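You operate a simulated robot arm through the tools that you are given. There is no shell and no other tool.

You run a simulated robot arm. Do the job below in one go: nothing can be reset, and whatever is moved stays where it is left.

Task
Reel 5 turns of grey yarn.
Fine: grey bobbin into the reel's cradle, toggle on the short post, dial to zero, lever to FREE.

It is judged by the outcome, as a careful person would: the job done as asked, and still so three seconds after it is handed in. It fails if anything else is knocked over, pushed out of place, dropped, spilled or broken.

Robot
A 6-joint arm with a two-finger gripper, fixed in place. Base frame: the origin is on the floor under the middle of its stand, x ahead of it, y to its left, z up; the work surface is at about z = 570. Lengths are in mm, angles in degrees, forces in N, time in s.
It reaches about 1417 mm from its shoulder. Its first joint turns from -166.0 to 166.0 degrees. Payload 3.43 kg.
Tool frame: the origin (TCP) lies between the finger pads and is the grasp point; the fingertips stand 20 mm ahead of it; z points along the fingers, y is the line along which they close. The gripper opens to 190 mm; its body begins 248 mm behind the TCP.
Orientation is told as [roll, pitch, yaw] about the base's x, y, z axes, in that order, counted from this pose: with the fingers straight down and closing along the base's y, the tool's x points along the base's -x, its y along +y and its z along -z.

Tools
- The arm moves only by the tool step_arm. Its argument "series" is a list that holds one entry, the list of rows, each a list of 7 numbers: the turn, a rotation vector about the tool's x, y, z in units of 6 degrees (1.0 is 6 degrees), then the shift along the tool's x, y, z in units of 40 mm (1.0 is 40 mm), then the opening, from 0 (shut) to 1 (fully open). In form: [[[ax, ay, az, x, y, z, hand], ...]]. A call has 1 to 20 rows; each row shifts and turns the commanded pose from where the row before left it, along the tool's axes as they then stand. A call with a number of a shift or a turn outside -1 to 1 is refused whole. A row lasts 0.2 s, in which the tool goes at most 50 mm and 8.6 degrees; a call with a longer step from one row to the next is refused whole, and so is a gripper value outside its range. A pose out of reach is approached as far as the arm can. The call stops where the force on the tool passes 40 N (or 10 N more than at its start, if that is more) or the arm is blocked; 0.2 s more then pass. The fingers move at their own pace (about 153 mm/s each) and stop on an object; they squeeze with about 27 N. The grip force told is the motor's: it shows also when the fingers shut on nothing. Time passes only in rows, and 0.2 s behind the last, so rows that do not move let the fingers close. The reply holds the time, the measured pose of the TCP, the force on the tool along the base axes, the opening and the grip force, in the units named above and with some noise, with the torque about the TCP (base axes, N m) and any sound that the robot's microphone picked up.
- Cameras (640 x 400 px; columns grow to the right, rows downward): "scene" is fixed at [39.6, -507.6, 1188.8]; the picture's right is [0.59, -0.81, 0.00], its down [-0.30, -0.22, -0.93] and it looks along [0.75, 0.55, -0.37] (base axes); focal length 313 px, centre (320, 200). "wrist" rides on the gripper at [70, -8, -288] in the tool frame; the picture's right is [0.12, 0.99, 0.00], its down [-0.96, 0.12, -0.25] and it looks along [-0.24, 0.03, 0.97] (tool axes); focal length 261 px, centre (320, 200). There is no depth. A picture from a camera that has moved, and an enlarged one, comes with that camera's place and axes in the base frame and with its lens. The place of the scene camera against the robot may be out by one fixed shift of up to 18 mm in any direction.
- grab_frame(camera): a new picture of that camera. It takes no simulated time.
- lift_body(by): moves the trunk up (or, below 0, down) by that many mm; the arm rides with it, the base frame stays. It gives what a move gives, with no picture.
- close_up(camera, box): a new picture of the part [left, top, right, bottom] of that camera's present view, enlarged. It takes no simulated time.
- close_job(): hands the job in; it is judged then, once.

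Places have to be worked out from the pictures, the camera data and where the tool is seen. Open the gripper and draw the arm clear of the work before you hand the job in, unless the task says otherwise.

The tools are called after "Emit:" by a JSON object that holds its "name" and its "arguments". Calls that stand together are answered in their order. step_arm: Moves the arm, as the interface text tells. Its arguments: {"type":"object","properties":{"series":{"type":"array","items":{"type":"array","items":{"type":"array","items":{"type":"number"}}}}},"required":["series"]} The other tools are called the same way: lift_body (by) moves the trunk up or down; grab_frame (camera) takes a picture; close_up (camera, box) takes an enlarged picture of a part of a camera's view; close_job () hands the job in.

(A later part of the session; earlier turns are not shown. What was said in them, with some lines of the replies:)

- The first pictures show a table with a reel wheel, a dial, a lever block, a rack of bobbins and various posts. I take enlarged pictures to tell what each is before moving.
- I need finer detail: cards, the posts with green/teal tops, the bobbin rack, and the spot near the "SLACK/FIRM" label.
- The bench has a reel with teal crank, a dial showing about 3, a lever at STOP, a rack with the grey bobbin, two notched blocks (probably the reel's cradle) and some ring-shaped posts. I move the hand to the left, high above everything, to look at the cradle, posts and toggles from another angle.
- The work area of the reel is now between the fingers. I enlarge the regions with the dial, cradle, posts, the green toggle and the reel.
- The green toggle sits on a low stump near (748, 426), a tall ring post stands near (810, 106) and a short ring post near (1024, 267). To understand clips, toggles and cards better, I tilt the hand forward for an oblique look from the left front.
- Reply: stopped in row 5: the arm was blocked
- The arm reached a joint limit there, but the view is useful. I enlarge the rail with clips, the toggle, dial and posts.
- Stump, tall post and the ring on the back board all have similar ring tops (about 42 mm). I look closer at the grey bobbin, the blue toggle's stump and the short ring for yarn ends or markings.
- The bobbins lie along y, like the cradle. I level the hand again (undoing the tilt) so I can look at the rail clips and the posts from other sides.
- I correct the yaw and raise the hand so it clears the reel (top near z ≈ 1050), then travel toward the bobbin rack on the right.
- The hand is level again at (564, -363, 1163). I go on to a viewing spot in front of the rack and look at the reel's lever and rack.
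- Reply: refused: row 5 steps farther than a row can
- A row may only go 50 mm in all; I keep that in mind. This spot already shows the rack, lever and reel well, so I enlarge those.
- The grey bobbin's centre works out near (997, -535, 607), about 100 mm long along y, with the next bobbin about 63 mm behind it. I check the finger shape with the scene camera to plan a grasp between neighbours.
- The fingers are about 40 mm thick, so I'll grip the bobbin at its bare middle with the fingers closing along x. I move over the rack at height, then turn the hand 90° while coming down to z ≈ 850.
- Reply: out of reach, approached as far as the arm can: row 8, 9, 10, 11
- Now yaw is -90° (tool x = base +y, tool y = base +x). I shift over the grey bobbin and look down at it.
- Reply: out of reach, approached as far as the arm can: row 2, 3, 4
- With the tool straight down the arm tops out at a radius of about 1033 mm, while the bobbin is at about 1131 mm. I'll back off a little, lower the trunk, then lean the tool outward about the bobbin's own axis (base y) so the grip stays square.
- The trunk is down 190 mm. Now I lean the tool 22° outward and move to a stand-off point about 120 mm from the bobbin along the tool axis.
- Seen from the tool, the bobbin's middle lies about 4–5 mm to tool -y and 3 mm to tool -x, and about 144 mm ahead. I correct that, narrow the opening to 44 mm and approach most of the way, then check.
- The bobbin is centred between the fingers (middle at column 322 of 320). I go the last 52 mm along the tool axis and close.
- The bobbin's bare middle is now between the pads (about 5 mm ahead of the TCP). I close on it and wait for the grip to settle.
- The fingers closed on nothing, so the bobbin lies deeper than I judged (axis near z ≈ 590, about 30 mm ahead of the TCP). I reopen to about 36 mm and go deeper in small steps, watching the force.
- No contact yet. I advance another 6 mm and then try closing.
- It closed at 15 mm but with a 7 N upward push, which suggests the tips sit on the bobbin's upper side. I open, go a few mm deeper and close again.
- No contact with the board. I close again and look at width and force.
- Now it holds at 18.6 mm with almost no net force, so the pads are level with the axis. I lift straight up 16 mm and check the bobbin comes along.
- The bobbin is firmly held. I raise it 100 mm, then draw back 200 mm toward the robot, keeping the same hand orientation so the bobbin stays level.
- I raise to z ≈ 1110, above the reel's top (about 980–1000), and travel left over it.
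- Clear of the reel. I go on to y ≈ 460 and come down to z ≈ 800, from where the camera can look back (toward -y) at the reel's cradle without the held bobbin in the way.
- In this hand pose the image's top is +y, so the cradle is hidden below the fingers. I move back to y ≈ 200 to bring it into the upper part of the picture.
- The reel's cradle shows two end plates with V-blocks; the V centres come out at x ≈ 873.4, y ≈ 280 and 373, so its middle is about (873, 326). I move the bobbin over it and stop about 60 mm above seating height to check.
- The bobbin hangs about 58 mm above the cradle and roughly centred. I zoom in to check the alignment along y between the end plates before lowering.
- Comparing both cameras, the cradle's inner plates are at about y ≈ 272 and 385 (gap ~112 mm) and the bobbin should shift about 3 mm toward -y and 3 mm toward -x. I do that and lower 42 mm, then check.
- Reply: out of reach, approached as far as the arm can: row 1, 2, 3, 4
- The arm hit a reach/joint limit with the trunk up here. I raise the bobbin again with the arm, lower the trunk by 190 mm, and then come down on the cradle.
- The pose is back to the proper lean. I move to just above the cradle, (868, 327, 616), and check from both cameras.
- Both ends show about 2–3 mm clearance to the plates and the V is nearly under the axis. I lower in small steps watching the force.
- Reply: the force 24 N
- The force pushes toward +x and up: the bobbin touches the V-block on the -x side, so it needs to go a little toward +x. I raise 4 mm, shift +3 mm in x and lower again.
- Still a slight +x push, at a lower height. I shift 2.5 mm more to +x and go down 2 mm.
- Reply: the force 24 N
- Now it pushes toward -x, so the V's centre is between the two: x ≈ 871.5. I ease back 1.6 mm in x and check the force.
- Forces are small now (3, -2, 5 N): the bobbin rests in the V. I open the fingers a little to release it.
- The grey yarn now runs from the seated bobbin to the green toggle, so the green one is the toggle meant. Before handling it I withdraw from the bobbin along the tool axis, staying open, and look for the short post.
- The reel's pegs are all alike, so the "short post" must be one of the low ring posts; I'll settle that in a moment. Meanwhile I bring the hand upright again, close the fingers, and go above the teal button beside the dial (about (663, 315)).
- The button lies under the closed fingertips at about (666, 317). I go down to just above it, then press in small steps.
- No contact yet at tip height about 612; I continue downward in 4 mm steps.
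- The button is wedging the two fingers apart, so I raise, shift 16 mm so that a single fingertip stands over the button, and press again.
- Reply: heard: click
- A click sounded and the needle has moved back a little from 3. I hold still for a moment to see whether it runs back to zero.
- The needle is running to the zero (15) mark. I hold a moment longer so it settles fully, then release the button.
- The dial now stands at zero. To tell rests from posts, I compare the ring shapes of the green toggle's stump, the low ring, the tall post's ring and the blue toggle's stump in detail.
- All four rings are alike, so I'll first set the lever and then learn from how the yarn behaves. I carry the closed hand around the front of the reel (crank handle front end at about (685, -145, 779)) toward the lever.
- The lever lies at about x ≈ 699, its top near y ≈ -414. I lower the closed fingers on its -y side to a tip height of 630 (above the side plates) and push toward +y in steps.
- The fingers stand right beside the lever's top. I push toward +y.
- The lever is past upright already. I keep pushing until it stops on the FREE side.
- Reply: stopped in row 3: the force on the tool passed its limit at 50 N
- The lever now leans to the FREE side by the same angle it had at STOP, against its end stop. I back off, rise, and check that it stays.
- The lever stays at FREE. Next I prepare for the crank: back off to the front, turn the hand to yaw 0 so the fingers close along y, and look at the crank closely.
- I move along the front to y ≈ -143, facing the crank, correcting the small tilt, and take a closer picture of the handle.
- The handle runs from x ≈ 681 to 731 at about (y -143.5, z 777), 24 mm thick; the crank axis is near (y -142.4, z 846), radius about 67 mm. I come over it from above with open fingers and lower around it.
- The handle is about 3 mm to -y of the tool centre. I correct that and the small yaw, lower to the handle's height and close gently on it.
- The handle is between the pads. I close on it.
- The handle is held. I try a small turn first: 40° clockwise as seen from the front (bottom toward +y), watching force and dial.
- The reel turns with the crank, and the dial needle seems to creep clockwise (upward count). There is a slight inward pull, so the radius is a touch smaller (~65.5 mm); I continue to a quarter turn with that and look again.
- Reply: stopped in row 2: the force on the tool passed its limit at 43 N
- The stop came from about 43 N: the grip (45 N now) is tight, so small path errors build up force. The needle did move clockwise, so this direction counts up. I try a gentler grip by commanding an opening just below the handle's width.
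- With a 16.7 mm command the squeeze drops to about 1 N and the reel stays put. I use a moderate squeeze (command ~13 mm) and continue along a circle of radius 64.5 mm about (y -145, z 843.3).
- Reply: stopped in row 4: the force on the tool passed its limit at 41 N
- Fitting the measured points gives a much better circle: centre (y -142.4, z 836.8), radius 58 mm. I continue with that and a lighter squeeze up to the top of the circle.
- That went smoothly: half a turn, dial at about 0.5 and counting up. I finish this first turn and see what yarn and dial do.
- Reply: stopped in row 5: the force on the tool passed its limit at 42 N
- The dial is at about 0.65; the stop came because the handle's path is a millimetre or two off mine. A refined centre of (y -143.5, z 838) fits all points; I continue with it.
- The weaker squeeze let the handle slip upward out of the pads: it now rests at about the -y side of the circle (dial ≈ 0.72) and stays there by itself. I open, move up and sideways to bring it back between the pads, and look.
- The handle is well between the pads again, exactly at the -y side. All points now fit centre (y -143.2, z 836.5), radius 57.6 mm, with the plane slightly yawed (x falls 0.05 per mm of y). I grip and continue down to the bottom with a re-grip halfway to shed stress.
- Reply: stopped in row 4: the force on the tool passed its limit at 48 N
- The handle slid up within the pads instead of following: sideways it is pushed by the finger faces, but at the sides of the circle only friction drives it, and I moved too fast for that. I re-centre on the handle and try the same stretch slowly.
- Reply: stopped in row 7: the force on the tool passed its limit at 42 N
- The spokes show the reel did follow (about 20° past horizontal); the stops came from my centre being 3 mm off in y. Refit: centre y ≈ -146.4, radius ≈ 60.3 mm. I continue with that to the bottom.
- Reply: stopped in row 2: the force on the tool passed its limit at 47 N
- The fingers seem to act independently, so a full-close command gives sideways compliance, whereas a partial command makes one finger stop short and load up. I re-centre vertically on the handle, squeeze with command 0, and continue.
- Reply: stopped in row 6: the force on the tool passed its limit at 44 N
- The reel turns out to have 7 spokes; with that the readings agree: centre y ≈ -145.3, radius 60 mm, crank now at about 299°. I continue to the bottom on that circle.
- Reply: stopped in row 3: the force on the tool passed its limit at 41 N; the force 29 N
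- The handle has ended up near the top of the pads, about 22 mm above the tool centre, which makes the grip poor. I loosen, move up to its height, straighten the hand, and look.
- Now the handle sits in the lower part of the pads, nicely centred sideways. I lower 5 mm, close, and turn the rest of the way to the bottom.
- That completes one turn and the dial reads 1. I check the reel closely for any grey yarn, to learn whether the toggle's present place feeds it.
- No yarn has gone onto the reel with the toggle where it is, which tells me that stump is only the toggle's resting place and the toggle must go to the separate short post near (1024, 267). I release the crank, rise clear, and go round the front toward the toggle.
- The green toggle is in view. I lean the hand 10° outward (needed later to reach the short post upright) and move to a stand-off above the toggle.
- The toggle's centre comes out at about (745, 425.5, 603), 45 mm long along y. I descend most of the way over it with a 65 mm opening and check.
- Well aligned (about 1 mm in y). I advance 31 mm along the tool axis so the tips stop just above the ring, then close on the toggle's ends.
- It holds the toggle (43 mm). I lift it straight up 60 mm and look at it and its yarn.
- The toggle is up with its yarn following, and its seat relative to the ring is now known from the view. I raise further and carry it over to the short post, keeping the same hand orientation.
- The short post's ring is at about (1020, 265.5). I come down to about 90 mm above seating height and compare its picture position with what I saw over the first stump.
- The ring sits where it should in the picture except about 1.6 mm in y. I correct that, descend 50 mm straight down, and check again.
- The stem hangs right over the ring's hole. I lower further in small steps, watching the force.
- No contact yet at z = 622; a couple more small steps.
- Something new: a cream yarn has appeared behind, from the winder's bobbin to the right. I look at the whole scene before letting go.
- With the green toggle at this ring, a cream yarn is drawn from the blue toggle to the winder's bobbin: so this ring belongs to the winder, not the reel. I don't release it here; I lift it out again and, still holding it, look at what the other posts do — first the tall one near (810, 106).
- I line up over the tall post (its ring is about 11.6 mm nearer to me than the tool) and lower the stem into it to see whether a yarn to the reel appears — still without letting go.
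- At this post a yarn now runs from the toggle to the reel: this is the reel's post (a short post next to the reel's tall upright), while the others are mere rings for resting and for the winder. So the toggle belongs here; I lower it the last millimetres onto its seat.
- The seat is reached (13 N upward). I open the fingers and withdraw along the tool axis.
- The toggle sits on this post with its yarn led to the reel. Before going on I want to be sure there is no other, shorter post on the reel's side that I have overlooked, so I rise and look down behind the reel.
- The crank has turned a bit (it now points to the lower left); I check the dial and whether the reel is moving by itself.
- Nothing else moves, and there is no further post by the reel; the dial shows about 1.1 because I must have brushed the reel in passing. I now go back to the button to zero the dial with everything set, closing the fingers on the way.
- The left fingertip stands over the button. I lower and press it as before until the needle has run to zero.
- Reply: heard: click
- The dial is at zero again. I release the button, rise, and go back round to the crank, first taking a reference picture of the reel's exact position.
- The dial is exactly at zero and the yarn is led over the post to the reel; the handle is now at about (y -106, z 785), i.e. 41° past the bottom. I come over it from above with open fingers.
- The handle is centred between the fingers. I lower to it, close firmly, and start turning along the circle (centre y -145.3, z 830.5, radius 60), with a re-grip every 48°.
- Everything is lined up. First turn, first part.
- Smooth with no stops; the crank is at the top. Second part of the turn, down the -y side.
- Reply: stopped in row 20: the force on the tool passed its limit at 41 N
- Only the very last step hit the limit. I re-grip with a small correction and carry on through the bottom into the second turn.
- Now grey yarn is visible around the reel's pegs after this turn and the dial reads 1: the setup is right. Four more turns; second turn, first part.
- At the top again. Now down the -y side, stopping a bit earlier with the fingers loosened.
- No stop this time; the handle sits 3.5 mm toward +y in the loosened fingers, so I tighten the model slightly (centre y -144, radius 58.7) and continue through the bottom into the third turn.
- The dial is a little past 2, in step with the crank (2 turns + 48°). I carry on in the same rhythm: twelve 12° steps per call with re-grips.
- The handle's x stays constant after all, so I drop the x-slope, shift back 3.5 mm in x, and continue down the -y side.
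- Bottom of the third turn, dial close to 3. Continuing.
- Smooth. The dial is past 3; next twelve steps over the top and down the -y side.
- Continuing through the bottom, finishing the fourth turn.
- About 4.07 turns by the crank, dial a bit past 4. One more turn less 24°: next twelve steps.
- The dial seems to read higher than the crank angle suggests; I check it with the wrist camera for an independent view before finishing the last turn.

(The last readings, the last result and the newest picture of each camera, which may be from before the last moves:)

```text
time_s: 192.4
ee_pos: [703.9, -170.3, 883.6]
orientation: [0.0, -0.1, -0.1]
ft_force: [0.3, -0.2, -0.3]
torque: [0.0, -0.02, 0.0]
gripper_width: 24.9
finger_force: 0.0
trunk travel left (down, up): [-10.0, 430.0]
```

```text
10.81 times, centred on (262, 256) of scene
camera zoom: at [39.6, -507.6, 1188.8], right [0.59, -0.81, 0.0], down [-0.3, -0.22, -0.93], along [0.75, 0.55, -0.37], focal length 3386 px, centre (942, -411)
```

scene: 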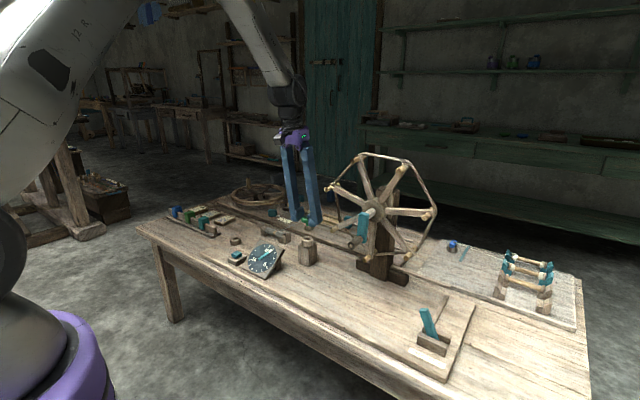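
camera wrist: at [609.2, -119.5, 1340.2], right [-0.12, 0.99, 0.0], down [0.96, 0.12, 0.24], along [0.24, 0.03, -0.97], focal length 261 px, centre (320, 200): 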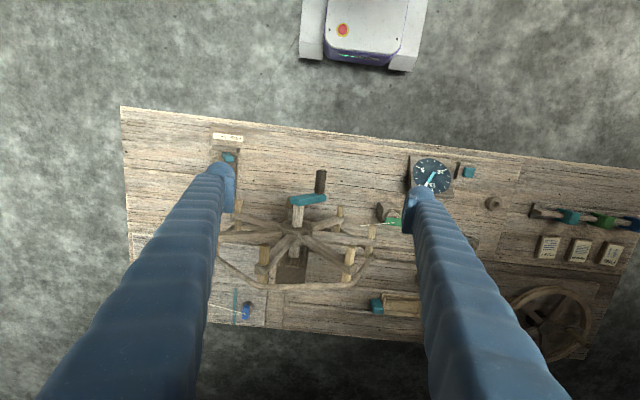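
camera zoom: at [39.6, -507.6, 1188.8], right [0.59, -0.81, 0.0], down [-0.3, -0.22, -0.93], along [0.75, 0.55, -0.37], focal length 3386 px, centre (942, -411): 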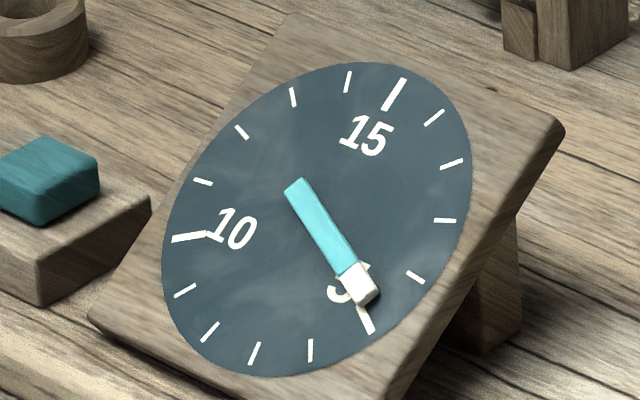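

The two views give about 4.6–4.8, the crank angle 4.47; the slanted views are imprecise, so I will use the crank's return to its zero position plus the dial as the final check. Next twelve steps down the -y side.

Emit:
{"name": "step_arm", "arguments": {"series": [[[0, 0, 0, 0, -0.04, 0, 0], [0, 0, 0, 0, -0.2573, 0.1671, 0], [0, 0, 0, 0, -0.2169, 0.2169, 0], [0, 0, 0, 0, -0.1671, 0.2573, 0], [0, 0, 0, 0, 0, 0, 0.13], [0, 0, 0, 0, 0, 0, 0], [0, 0, 0, 0, -0.1099, 0.2864, 0], [0, 0, 0, 0, -0.048, 0.303, 0], [0, 0, 0, 0, 0.016, 0.3064, 0], [0, 0, 0, 0, 0, 0, 0.13], [0, 0, 0, 0, 0, 0, 0], [0, 0, 0, 0, 0.0794, 0.2963, 0], [0, 0, 0, 0, 0.1393, 0.2733, 0], [0, 0, 0, 0, 0.1931, 0.2384, 0], [0, 0, 0, 0, 0, 0, 0.13], [0, 0, 0, 0, 0, 0, 0], [0, 0, 0, 0, 0.2384, 0.1931, 0], [0, 0, 0, 0, 0.2733, 0.1393, 0], [0, 0, 0, 0, 0.2963, 0.0794, 0], [0, 0, 0, 0, 0, 0, 0.13]]]}}

Emit:
{"name": "close_up", "arguments": {"camera": "wrist", "box": [240, 140, 400, 280]}}

Emit:
{"name": "close_up", "arguments": {"camera": "scene", "box": [240, 238, 285, 275]}}

Emit:
{"name": "close_up", "arguments": {"camera": "scene", "box": [310, 140, 450, 280]}}

```text
time_s: 196.6
ee_pos: [703.1, -154.8, 773.0]
orientation: [0.1, 0.0, 0.0]
ft_force: [-0.3, 0.4, 0.4]
torque: [0.01, 0.0, 0.01]
gripper_width: 24.6
finger_force: 0.0
trunk travel left (down, up): [-10.0, 430.0]
```

```text
2.86 times, centred on (320, 210) of wrist
camera zoom: at [631.8, -162.7, 1060.2], right [-0.12, 0.99, 0.0], down [0.96, 0.11, 0.25], along [0.25, 0.03, -0.97], focal length 745 px, centre (320, 171)
```

zoom: 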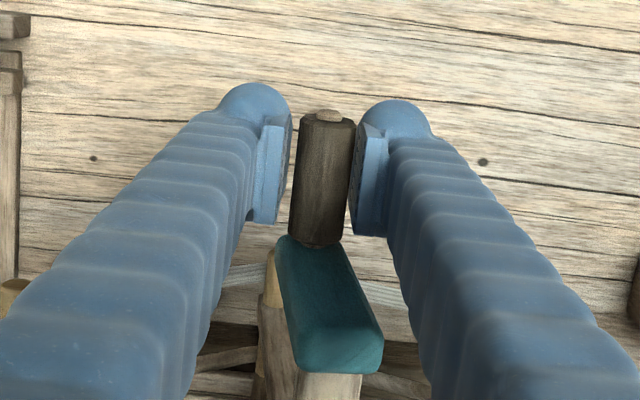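

```text
10.81 times, centred on (262, 256) of scene
camera zoom: at [39.6, -507.6, 1188.8], right [0.59, -0.81, 0.0], down [-0.3, -0.22, -0.93], along [0.75, 0.55, -0.37], focal length 3386 px, centre (942, -411)
```

zoom: 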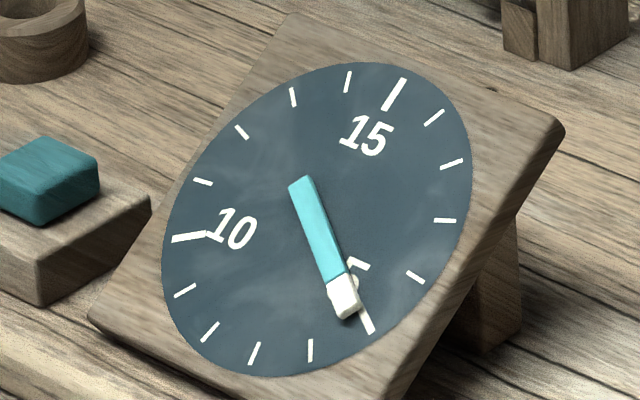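

```text
2.86 times, centred on (380, 210) of scene
camera zoom: at [39.6, -507.6, 1188.8], right [0.59, -0.81, 0.0], down [-0.3, -0.22, -0.93], along [0.75, 0.55, -0.37], focal length 895 px, centre (149, 171)
```

zoom: 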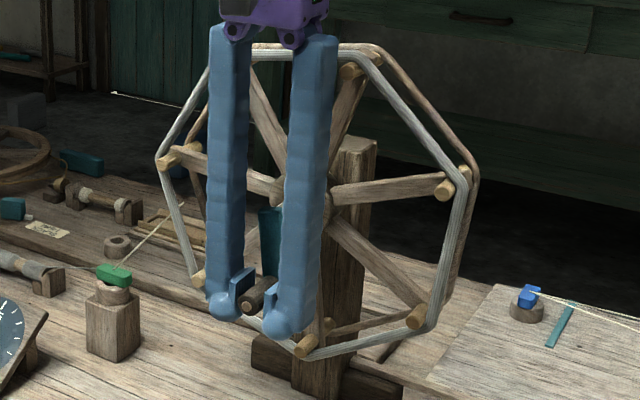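

By the crank this is about 4.87, but the dial's slanted picture suggests just past 5. I leave the crank where it is and take a square-on look at the dial with the wrist camera to be sure.

Emit:
{"name": "step_arm", "arguments": {"series": [[[0, 0, 0, 0, 0, 0, 0.3], [0, 0, 0, 0, 0, 0, 0.4], [0, 0, 0, 0, 0, -0.85, 0.4], [0, 0, 0, 0, 0, -0.85, 0.4], [0, 0, 0, 0, 0, -0.85, 0.4], [0, 0, 0, 0, 0, -0.85, 0.4], [0, 0, 0, 0, 0, -0.85, 0.4], [0, 0, 0, 0.9, 0, 0, 0.4], [0, 0, 0, 0.9, 0, 0, 0.4], [0, 0, 0, 0.9, 0, 0, 0.4], [0, 0, 0, 0.9, 0, 0, 0.4]]]}}

Emit:
{"name": "step_arm", "arguments": {"series": [[[0, 0, 0, 0, 1, 0, 0.6], [0, 0, 0, 0, 1, 0, 0.8], [0, 0, 0, 0, 1, 0, 1], [0, 0, 0, 0, 1, 0, 1], [0, 0, 0, 0, 1, 0, 1], [0, 0, 0, 0, 1, 0, 1], [0, 0, 0, 0, 1, 0, 1], [0, 0, 0, 0, 1, 0, 1], [0, 0, 0, 0, 1, 0, 1]]]}}

Emit:
{"name": "grab_frame", "arguments": {"camera": "wrist"}}

```text
time_s: 199.0
ee_pos: [558.2, -153.5, 944.5]
orientation: [-0.1, -0.2, -0.1]
ft_force: [0.9, -0.5, -0.5]
torque: [-0.03, 0.01, 0.02]
gripper_width: 75.8
finger_force: 0.0
trunk travel left (down, up): [-10.0, 430.0]
```

```text
time_s: 201.0
ee_pos: [556.4, 204.2, 943.2]
orientation: [0.0, 0.1, -0.1]
ft_force: [-0.6, -0.1, -0.1]
torque: [0.07, 0.01, 0.03]
gripper_width: 190.0
finger_force: 0.2
trunk travel left (down, up): [-10.0, 430.0]
```

```text
taken
camera wrist: at [485.7, 196.6, 1231.4], right [-0.12, 0.99, 0.0], down [0.96, 0.11, 0.25], along [0.25, 0.03, -0.97], focal length 261 px, centre (320, 200)
```

wrist: 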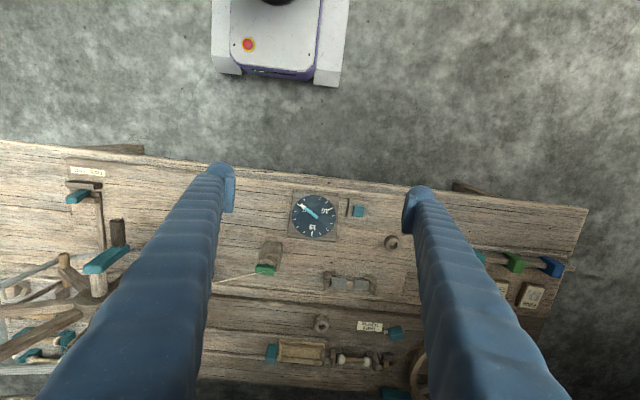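

Emit:
{"name": "close_up", "arguments": {"camera": "wrist", "box": [284, 184, 344, 244]}}

Emit:
{"name": "close_up", "arguments": {"camera": "scene", "box": [310, 140, 450, 280]}}

```text
6.67 times, centred on (314, 214) of wrist
camera zoom: at [485.7, 196.6, 1231.4], right [-0.12, 0.99, 0.0], down [0.96, 0.11, 0.25], along [0.25, 0.03, -0.97], focal length 1738 px, centre (360, 107)
```

zoom: 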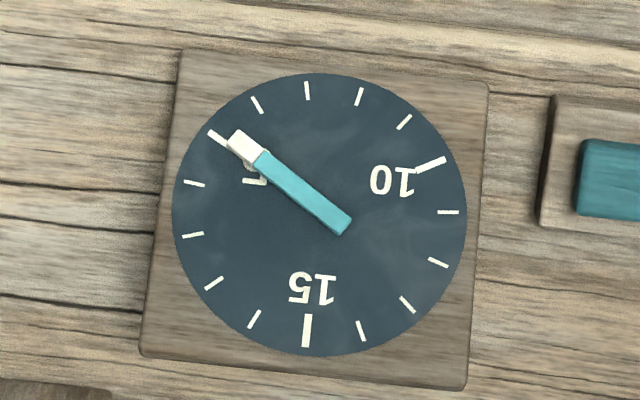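

```text
2.86 times, centred on (380, 210) of scene
camera zoom: at [39.6, -507.6, 1188.8], right [0.59, -0.81, 0.0], down [-0.3, -0.22, -0.93], along [0.75, 0.55, -0.37], focal length 895 px, centre (149, 171)
```

zoom: 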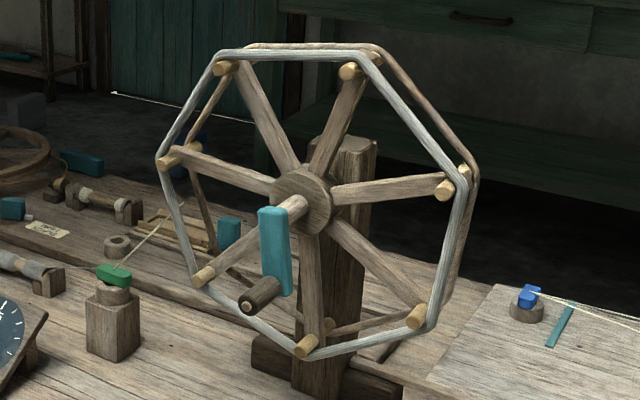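

From square on, the needle points almost exactly at 5, while the crank is about 50° short of its zero position. I look closer at the needle before deciding.

Emit:
{"name": "close_up", "arguments": {"camera": "wrist", "box": [296, 196, 332, 232]}}

Emit:
{"name": "close_up", "arguments": {"camera": "scene", "box": [240, 238, 285, 275]}}

Emit:
{"name": "close_up", "arguments": {"camera": "scene", "box": [325, 145, 405, 225]}}

```text
11.11 times, centred on (314, 214) of wrist
camera zoom: at [485.7, 196.6, 1231.4], right [-0.12, 0.99, 0.0], down [0.96, 0.11, 0.25], along [0.25, 0.03, -0.97], focal length 2896 px, centre (387, 44)
```

zoom: 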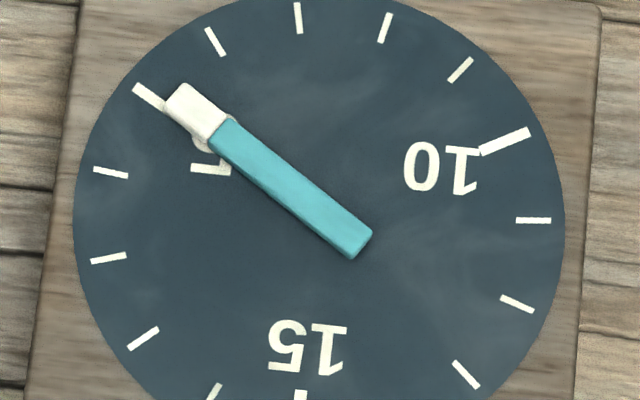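

```text
10.81 times, centred on (262, 256) of scene
camera zoom: at [39.6, -507.6, 1188.8], right [0.59, -0.81, 0.0], down [-0.3, -0.22, -0.93], along [0.75, 0.55, -0.37], focal length 3386 px, centre (942, -411)
```

zoom: 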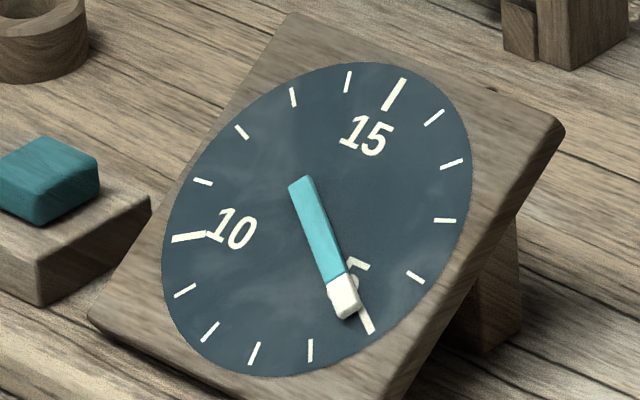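

```text
5.00 times, centred on (365, 185) of scene
camera zoom: at [39.6, -507.6, 1188.8], right [0.59, -0.81, 0.0], down [-0.3, -0.22, -0.93], along [0.75, 0.55, -0.37], focal length 1566 px, centre (95, 275)
```

zoom: 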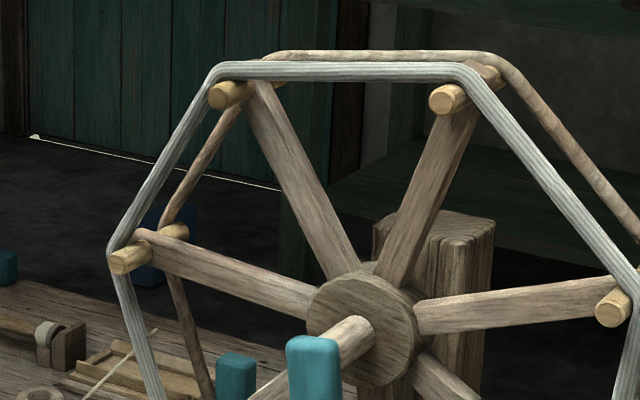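

The dial reads about 5.0–5.1 and the crank has made about 4.9 turns since zeroing. I check the yarn band on the reel: the number of strands tells the turns laid on.

Emit:
{"name": "close_up", "arguments": {"camera": "scene", "box": [362, 154, 386, 170]}}

Emit:
{"name": "close_up", "arguments": {"camera": "scene", "box": [410, 175, 440, 260]}}

Emit:
{"name": "close_up", "arguments": {"camera": "wrist", "box": [0, 220, 220, 380]}}

```text
16.00 times, centred on (374, 162) of scene
camera zoom: at [39.6, -507.6, 1188.8], right [0.59, -0.81, 0.0], down [-0.3, -0.22, -0.93], along [0.75, 0.55, -0.37], focal length 5011 px, centre (-544, 808)
```

zoom: 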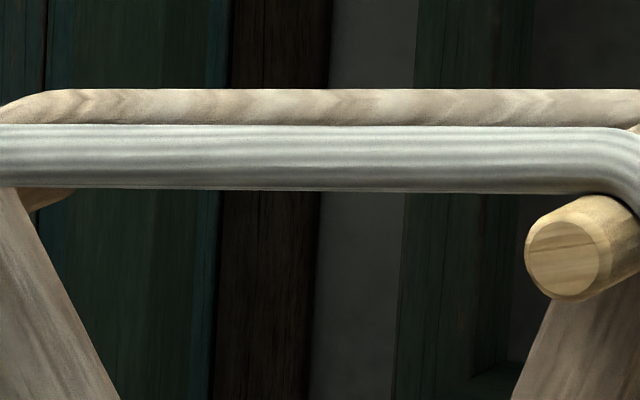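

```text
4.71 times, centred on (425, 218) of scene
camera zoom: at [39.6, -507.6, 1188.8], right [0.59, -0.81, 0.0], down [-0.3, -0.22, -0.93], along [0.75, 0.55, -0.37], focal length 1474 px, centre (-174, 118)
```

zoom: 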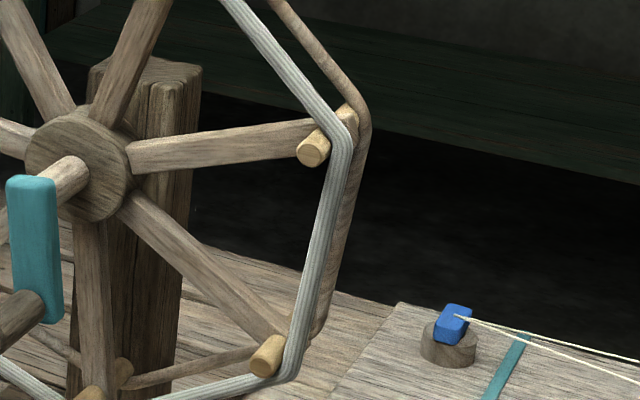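

```text
2.50 times, centred on (110, 300) of wrist
camera zoom: at [485.7, 196.6, 1231.4], right [-0.12, 0.99, 0.0], down [0.96, 0.11, 0.25], along [0.25, 0.03, -0.97], focal length 652 px, centre (845, -50)
```

zoom: 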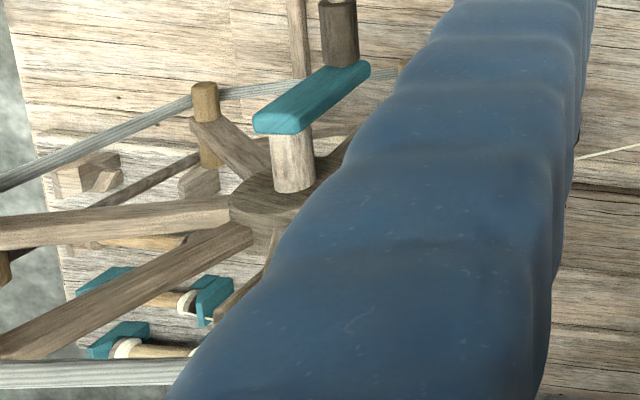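

The band shows several grey strands and the dial stands at 5 — the job's count is reached, so I leave the crank. I draw the hand a bit further back and up, then do a last check of the whole bench.

Emit:
{"name": "step_arm", "arguments": {"series": [[[0, 0, 0, 0.5, 0, -0.8, 1], [0, 0, 0, 0.5, 0, -0.8, 1], [0, 0, 0, 0.3, 0, -0.6, 1], [0, 0, 0, 0, 0, 0, 1], [0, 0, 0, 0, 0, 0, 1]]]}}

Emit:
{"name": "grab_frame", "arguments": {"camera": "scene"}}

Emit:
{"name": "close_up", "arguments": {"camera": "scene", "box": [160, 180, 340, 290]}}

Emit:
{"name": "close_up", "arguments": {"camera": "scene", "box": [320, 150, 590, 350]}}

Emit:
{"name": "close_up", "arguments": {"camera": "wrist", "box": [270, 170, 370, 260]}}

```text
time_s: 202.2
ee_pos: [506.4, 207.0, 1031.2]
orientation: [0.0, 0.0, 0.0]
ft_force: [1.1, -1.0, 0.2]
torque: [0.03, 0.02, 0.02]
gripper_width: 189.9
finger_force: 0.1
trunk travel left (down, up): [-10.0, 430.0]
```

```text
taken
```

scene: 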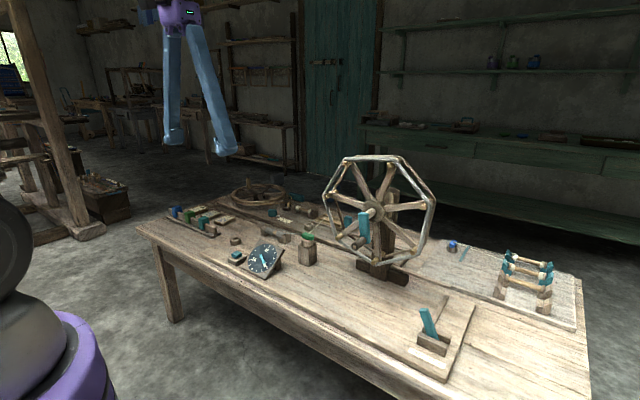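

```text
3.56 times, centred on (250, 235) of scene
camera zoom: at [39.6, -507.6, 1188.8], right [0.59, -0.81, 0.0], down [-0.3, -0.22, -0.93], along [0.75, 0.55, -0.37], focal length 1114 px, centre (569, 76)
```

zoom: 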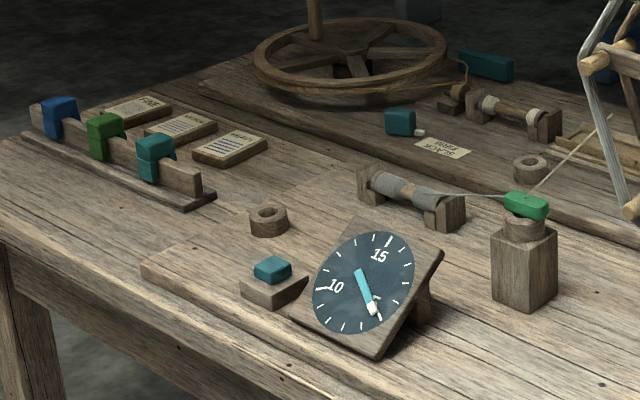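

```text
2.00 times, centred on (455, 250) of scene
camera zoom: at [39.6, -507.6, 1188.8], right [0.59, -0.81, 0.0], down [-0.3, -0.22, -0.93], along [0.75, 0.55, -0.37], focal length 626 px, centre (50, 100)
```

zoom: 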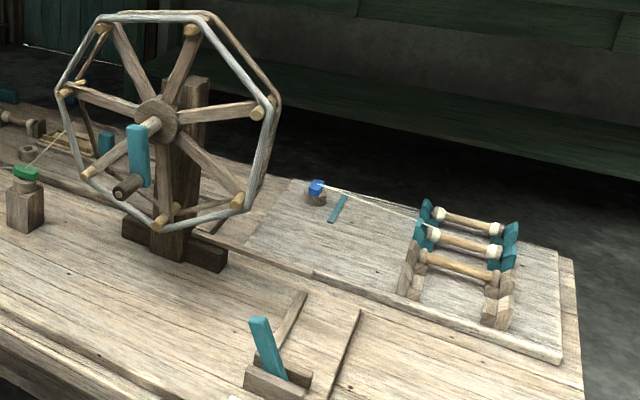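

```text
4.44 times, centred on (320, 215) of wrist
camera zoom: at [434.0, 197.9, 1318.1], right [-0.12, 0.99, 0.0], down [0.96, 0.11, 0.25], along [0.25, 0.03, -0.97], focal length 1158 px, centre (320, 133)
```

zoom: 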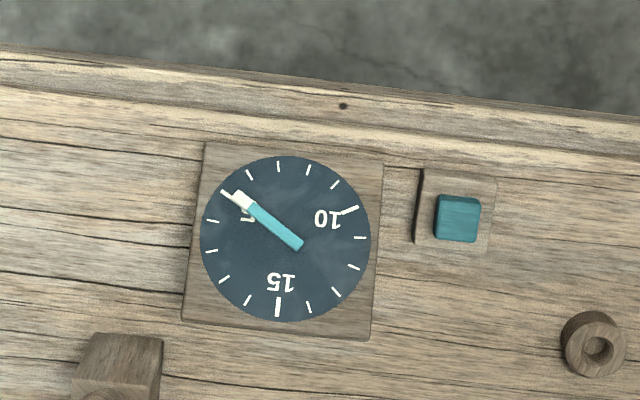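

Everything is in place:
- The grey bobbin sits in the reel's cradle.
- The toggle is on the reel's short post, with its yarn led to the reel.
- The lever is at FREE.
- The dial stands at 5, with grey yarn wound on the reel.
- Nothing else is disturbed, and the hand is open and clear.

I hand the job in.

Emit:
{"name": "close_job", "arguments": {}}

```text
The job is handed in.
```

I handed the job in with the reel set up and about 5 turns of grey yarn wound on. Two points, the post and the exact turn count, are less certain than the rest.

- **Bobbin:** the grey bobbin is seated in the reel's cradle.
- **Toggle:** it is on the block-shaped post beside the reel. No post is labelled "short", so I tried three positions:
  - On its original stump, a full turn laid no yarn on the reel.
  - On the low ring further back, it threaded the winder instead of the reel.
  - On the block post, the yarn ran to the reel and wound on.

  I took the block post to be the short one, compared with the reel's tall upright. If you meant the low ring, the toggle is on the wrong post.
- **Dial and turns:** I zeroed the dial with the button, then cranked. It now reads about 5.1. By the crank's position, the reel made about 4.9 turns. I don't know why the two differ; I stopped at the dial reading.
- **Extra turn:** before the toggle was on the right post, I also turned the reel about 1.1 times. That laid no yarn, and I zeroed the dial again afterwards.
- **Lever:** it is at FREE.

In the last pictures nothing else had moved out of place. The hand is open and clear of the bench.
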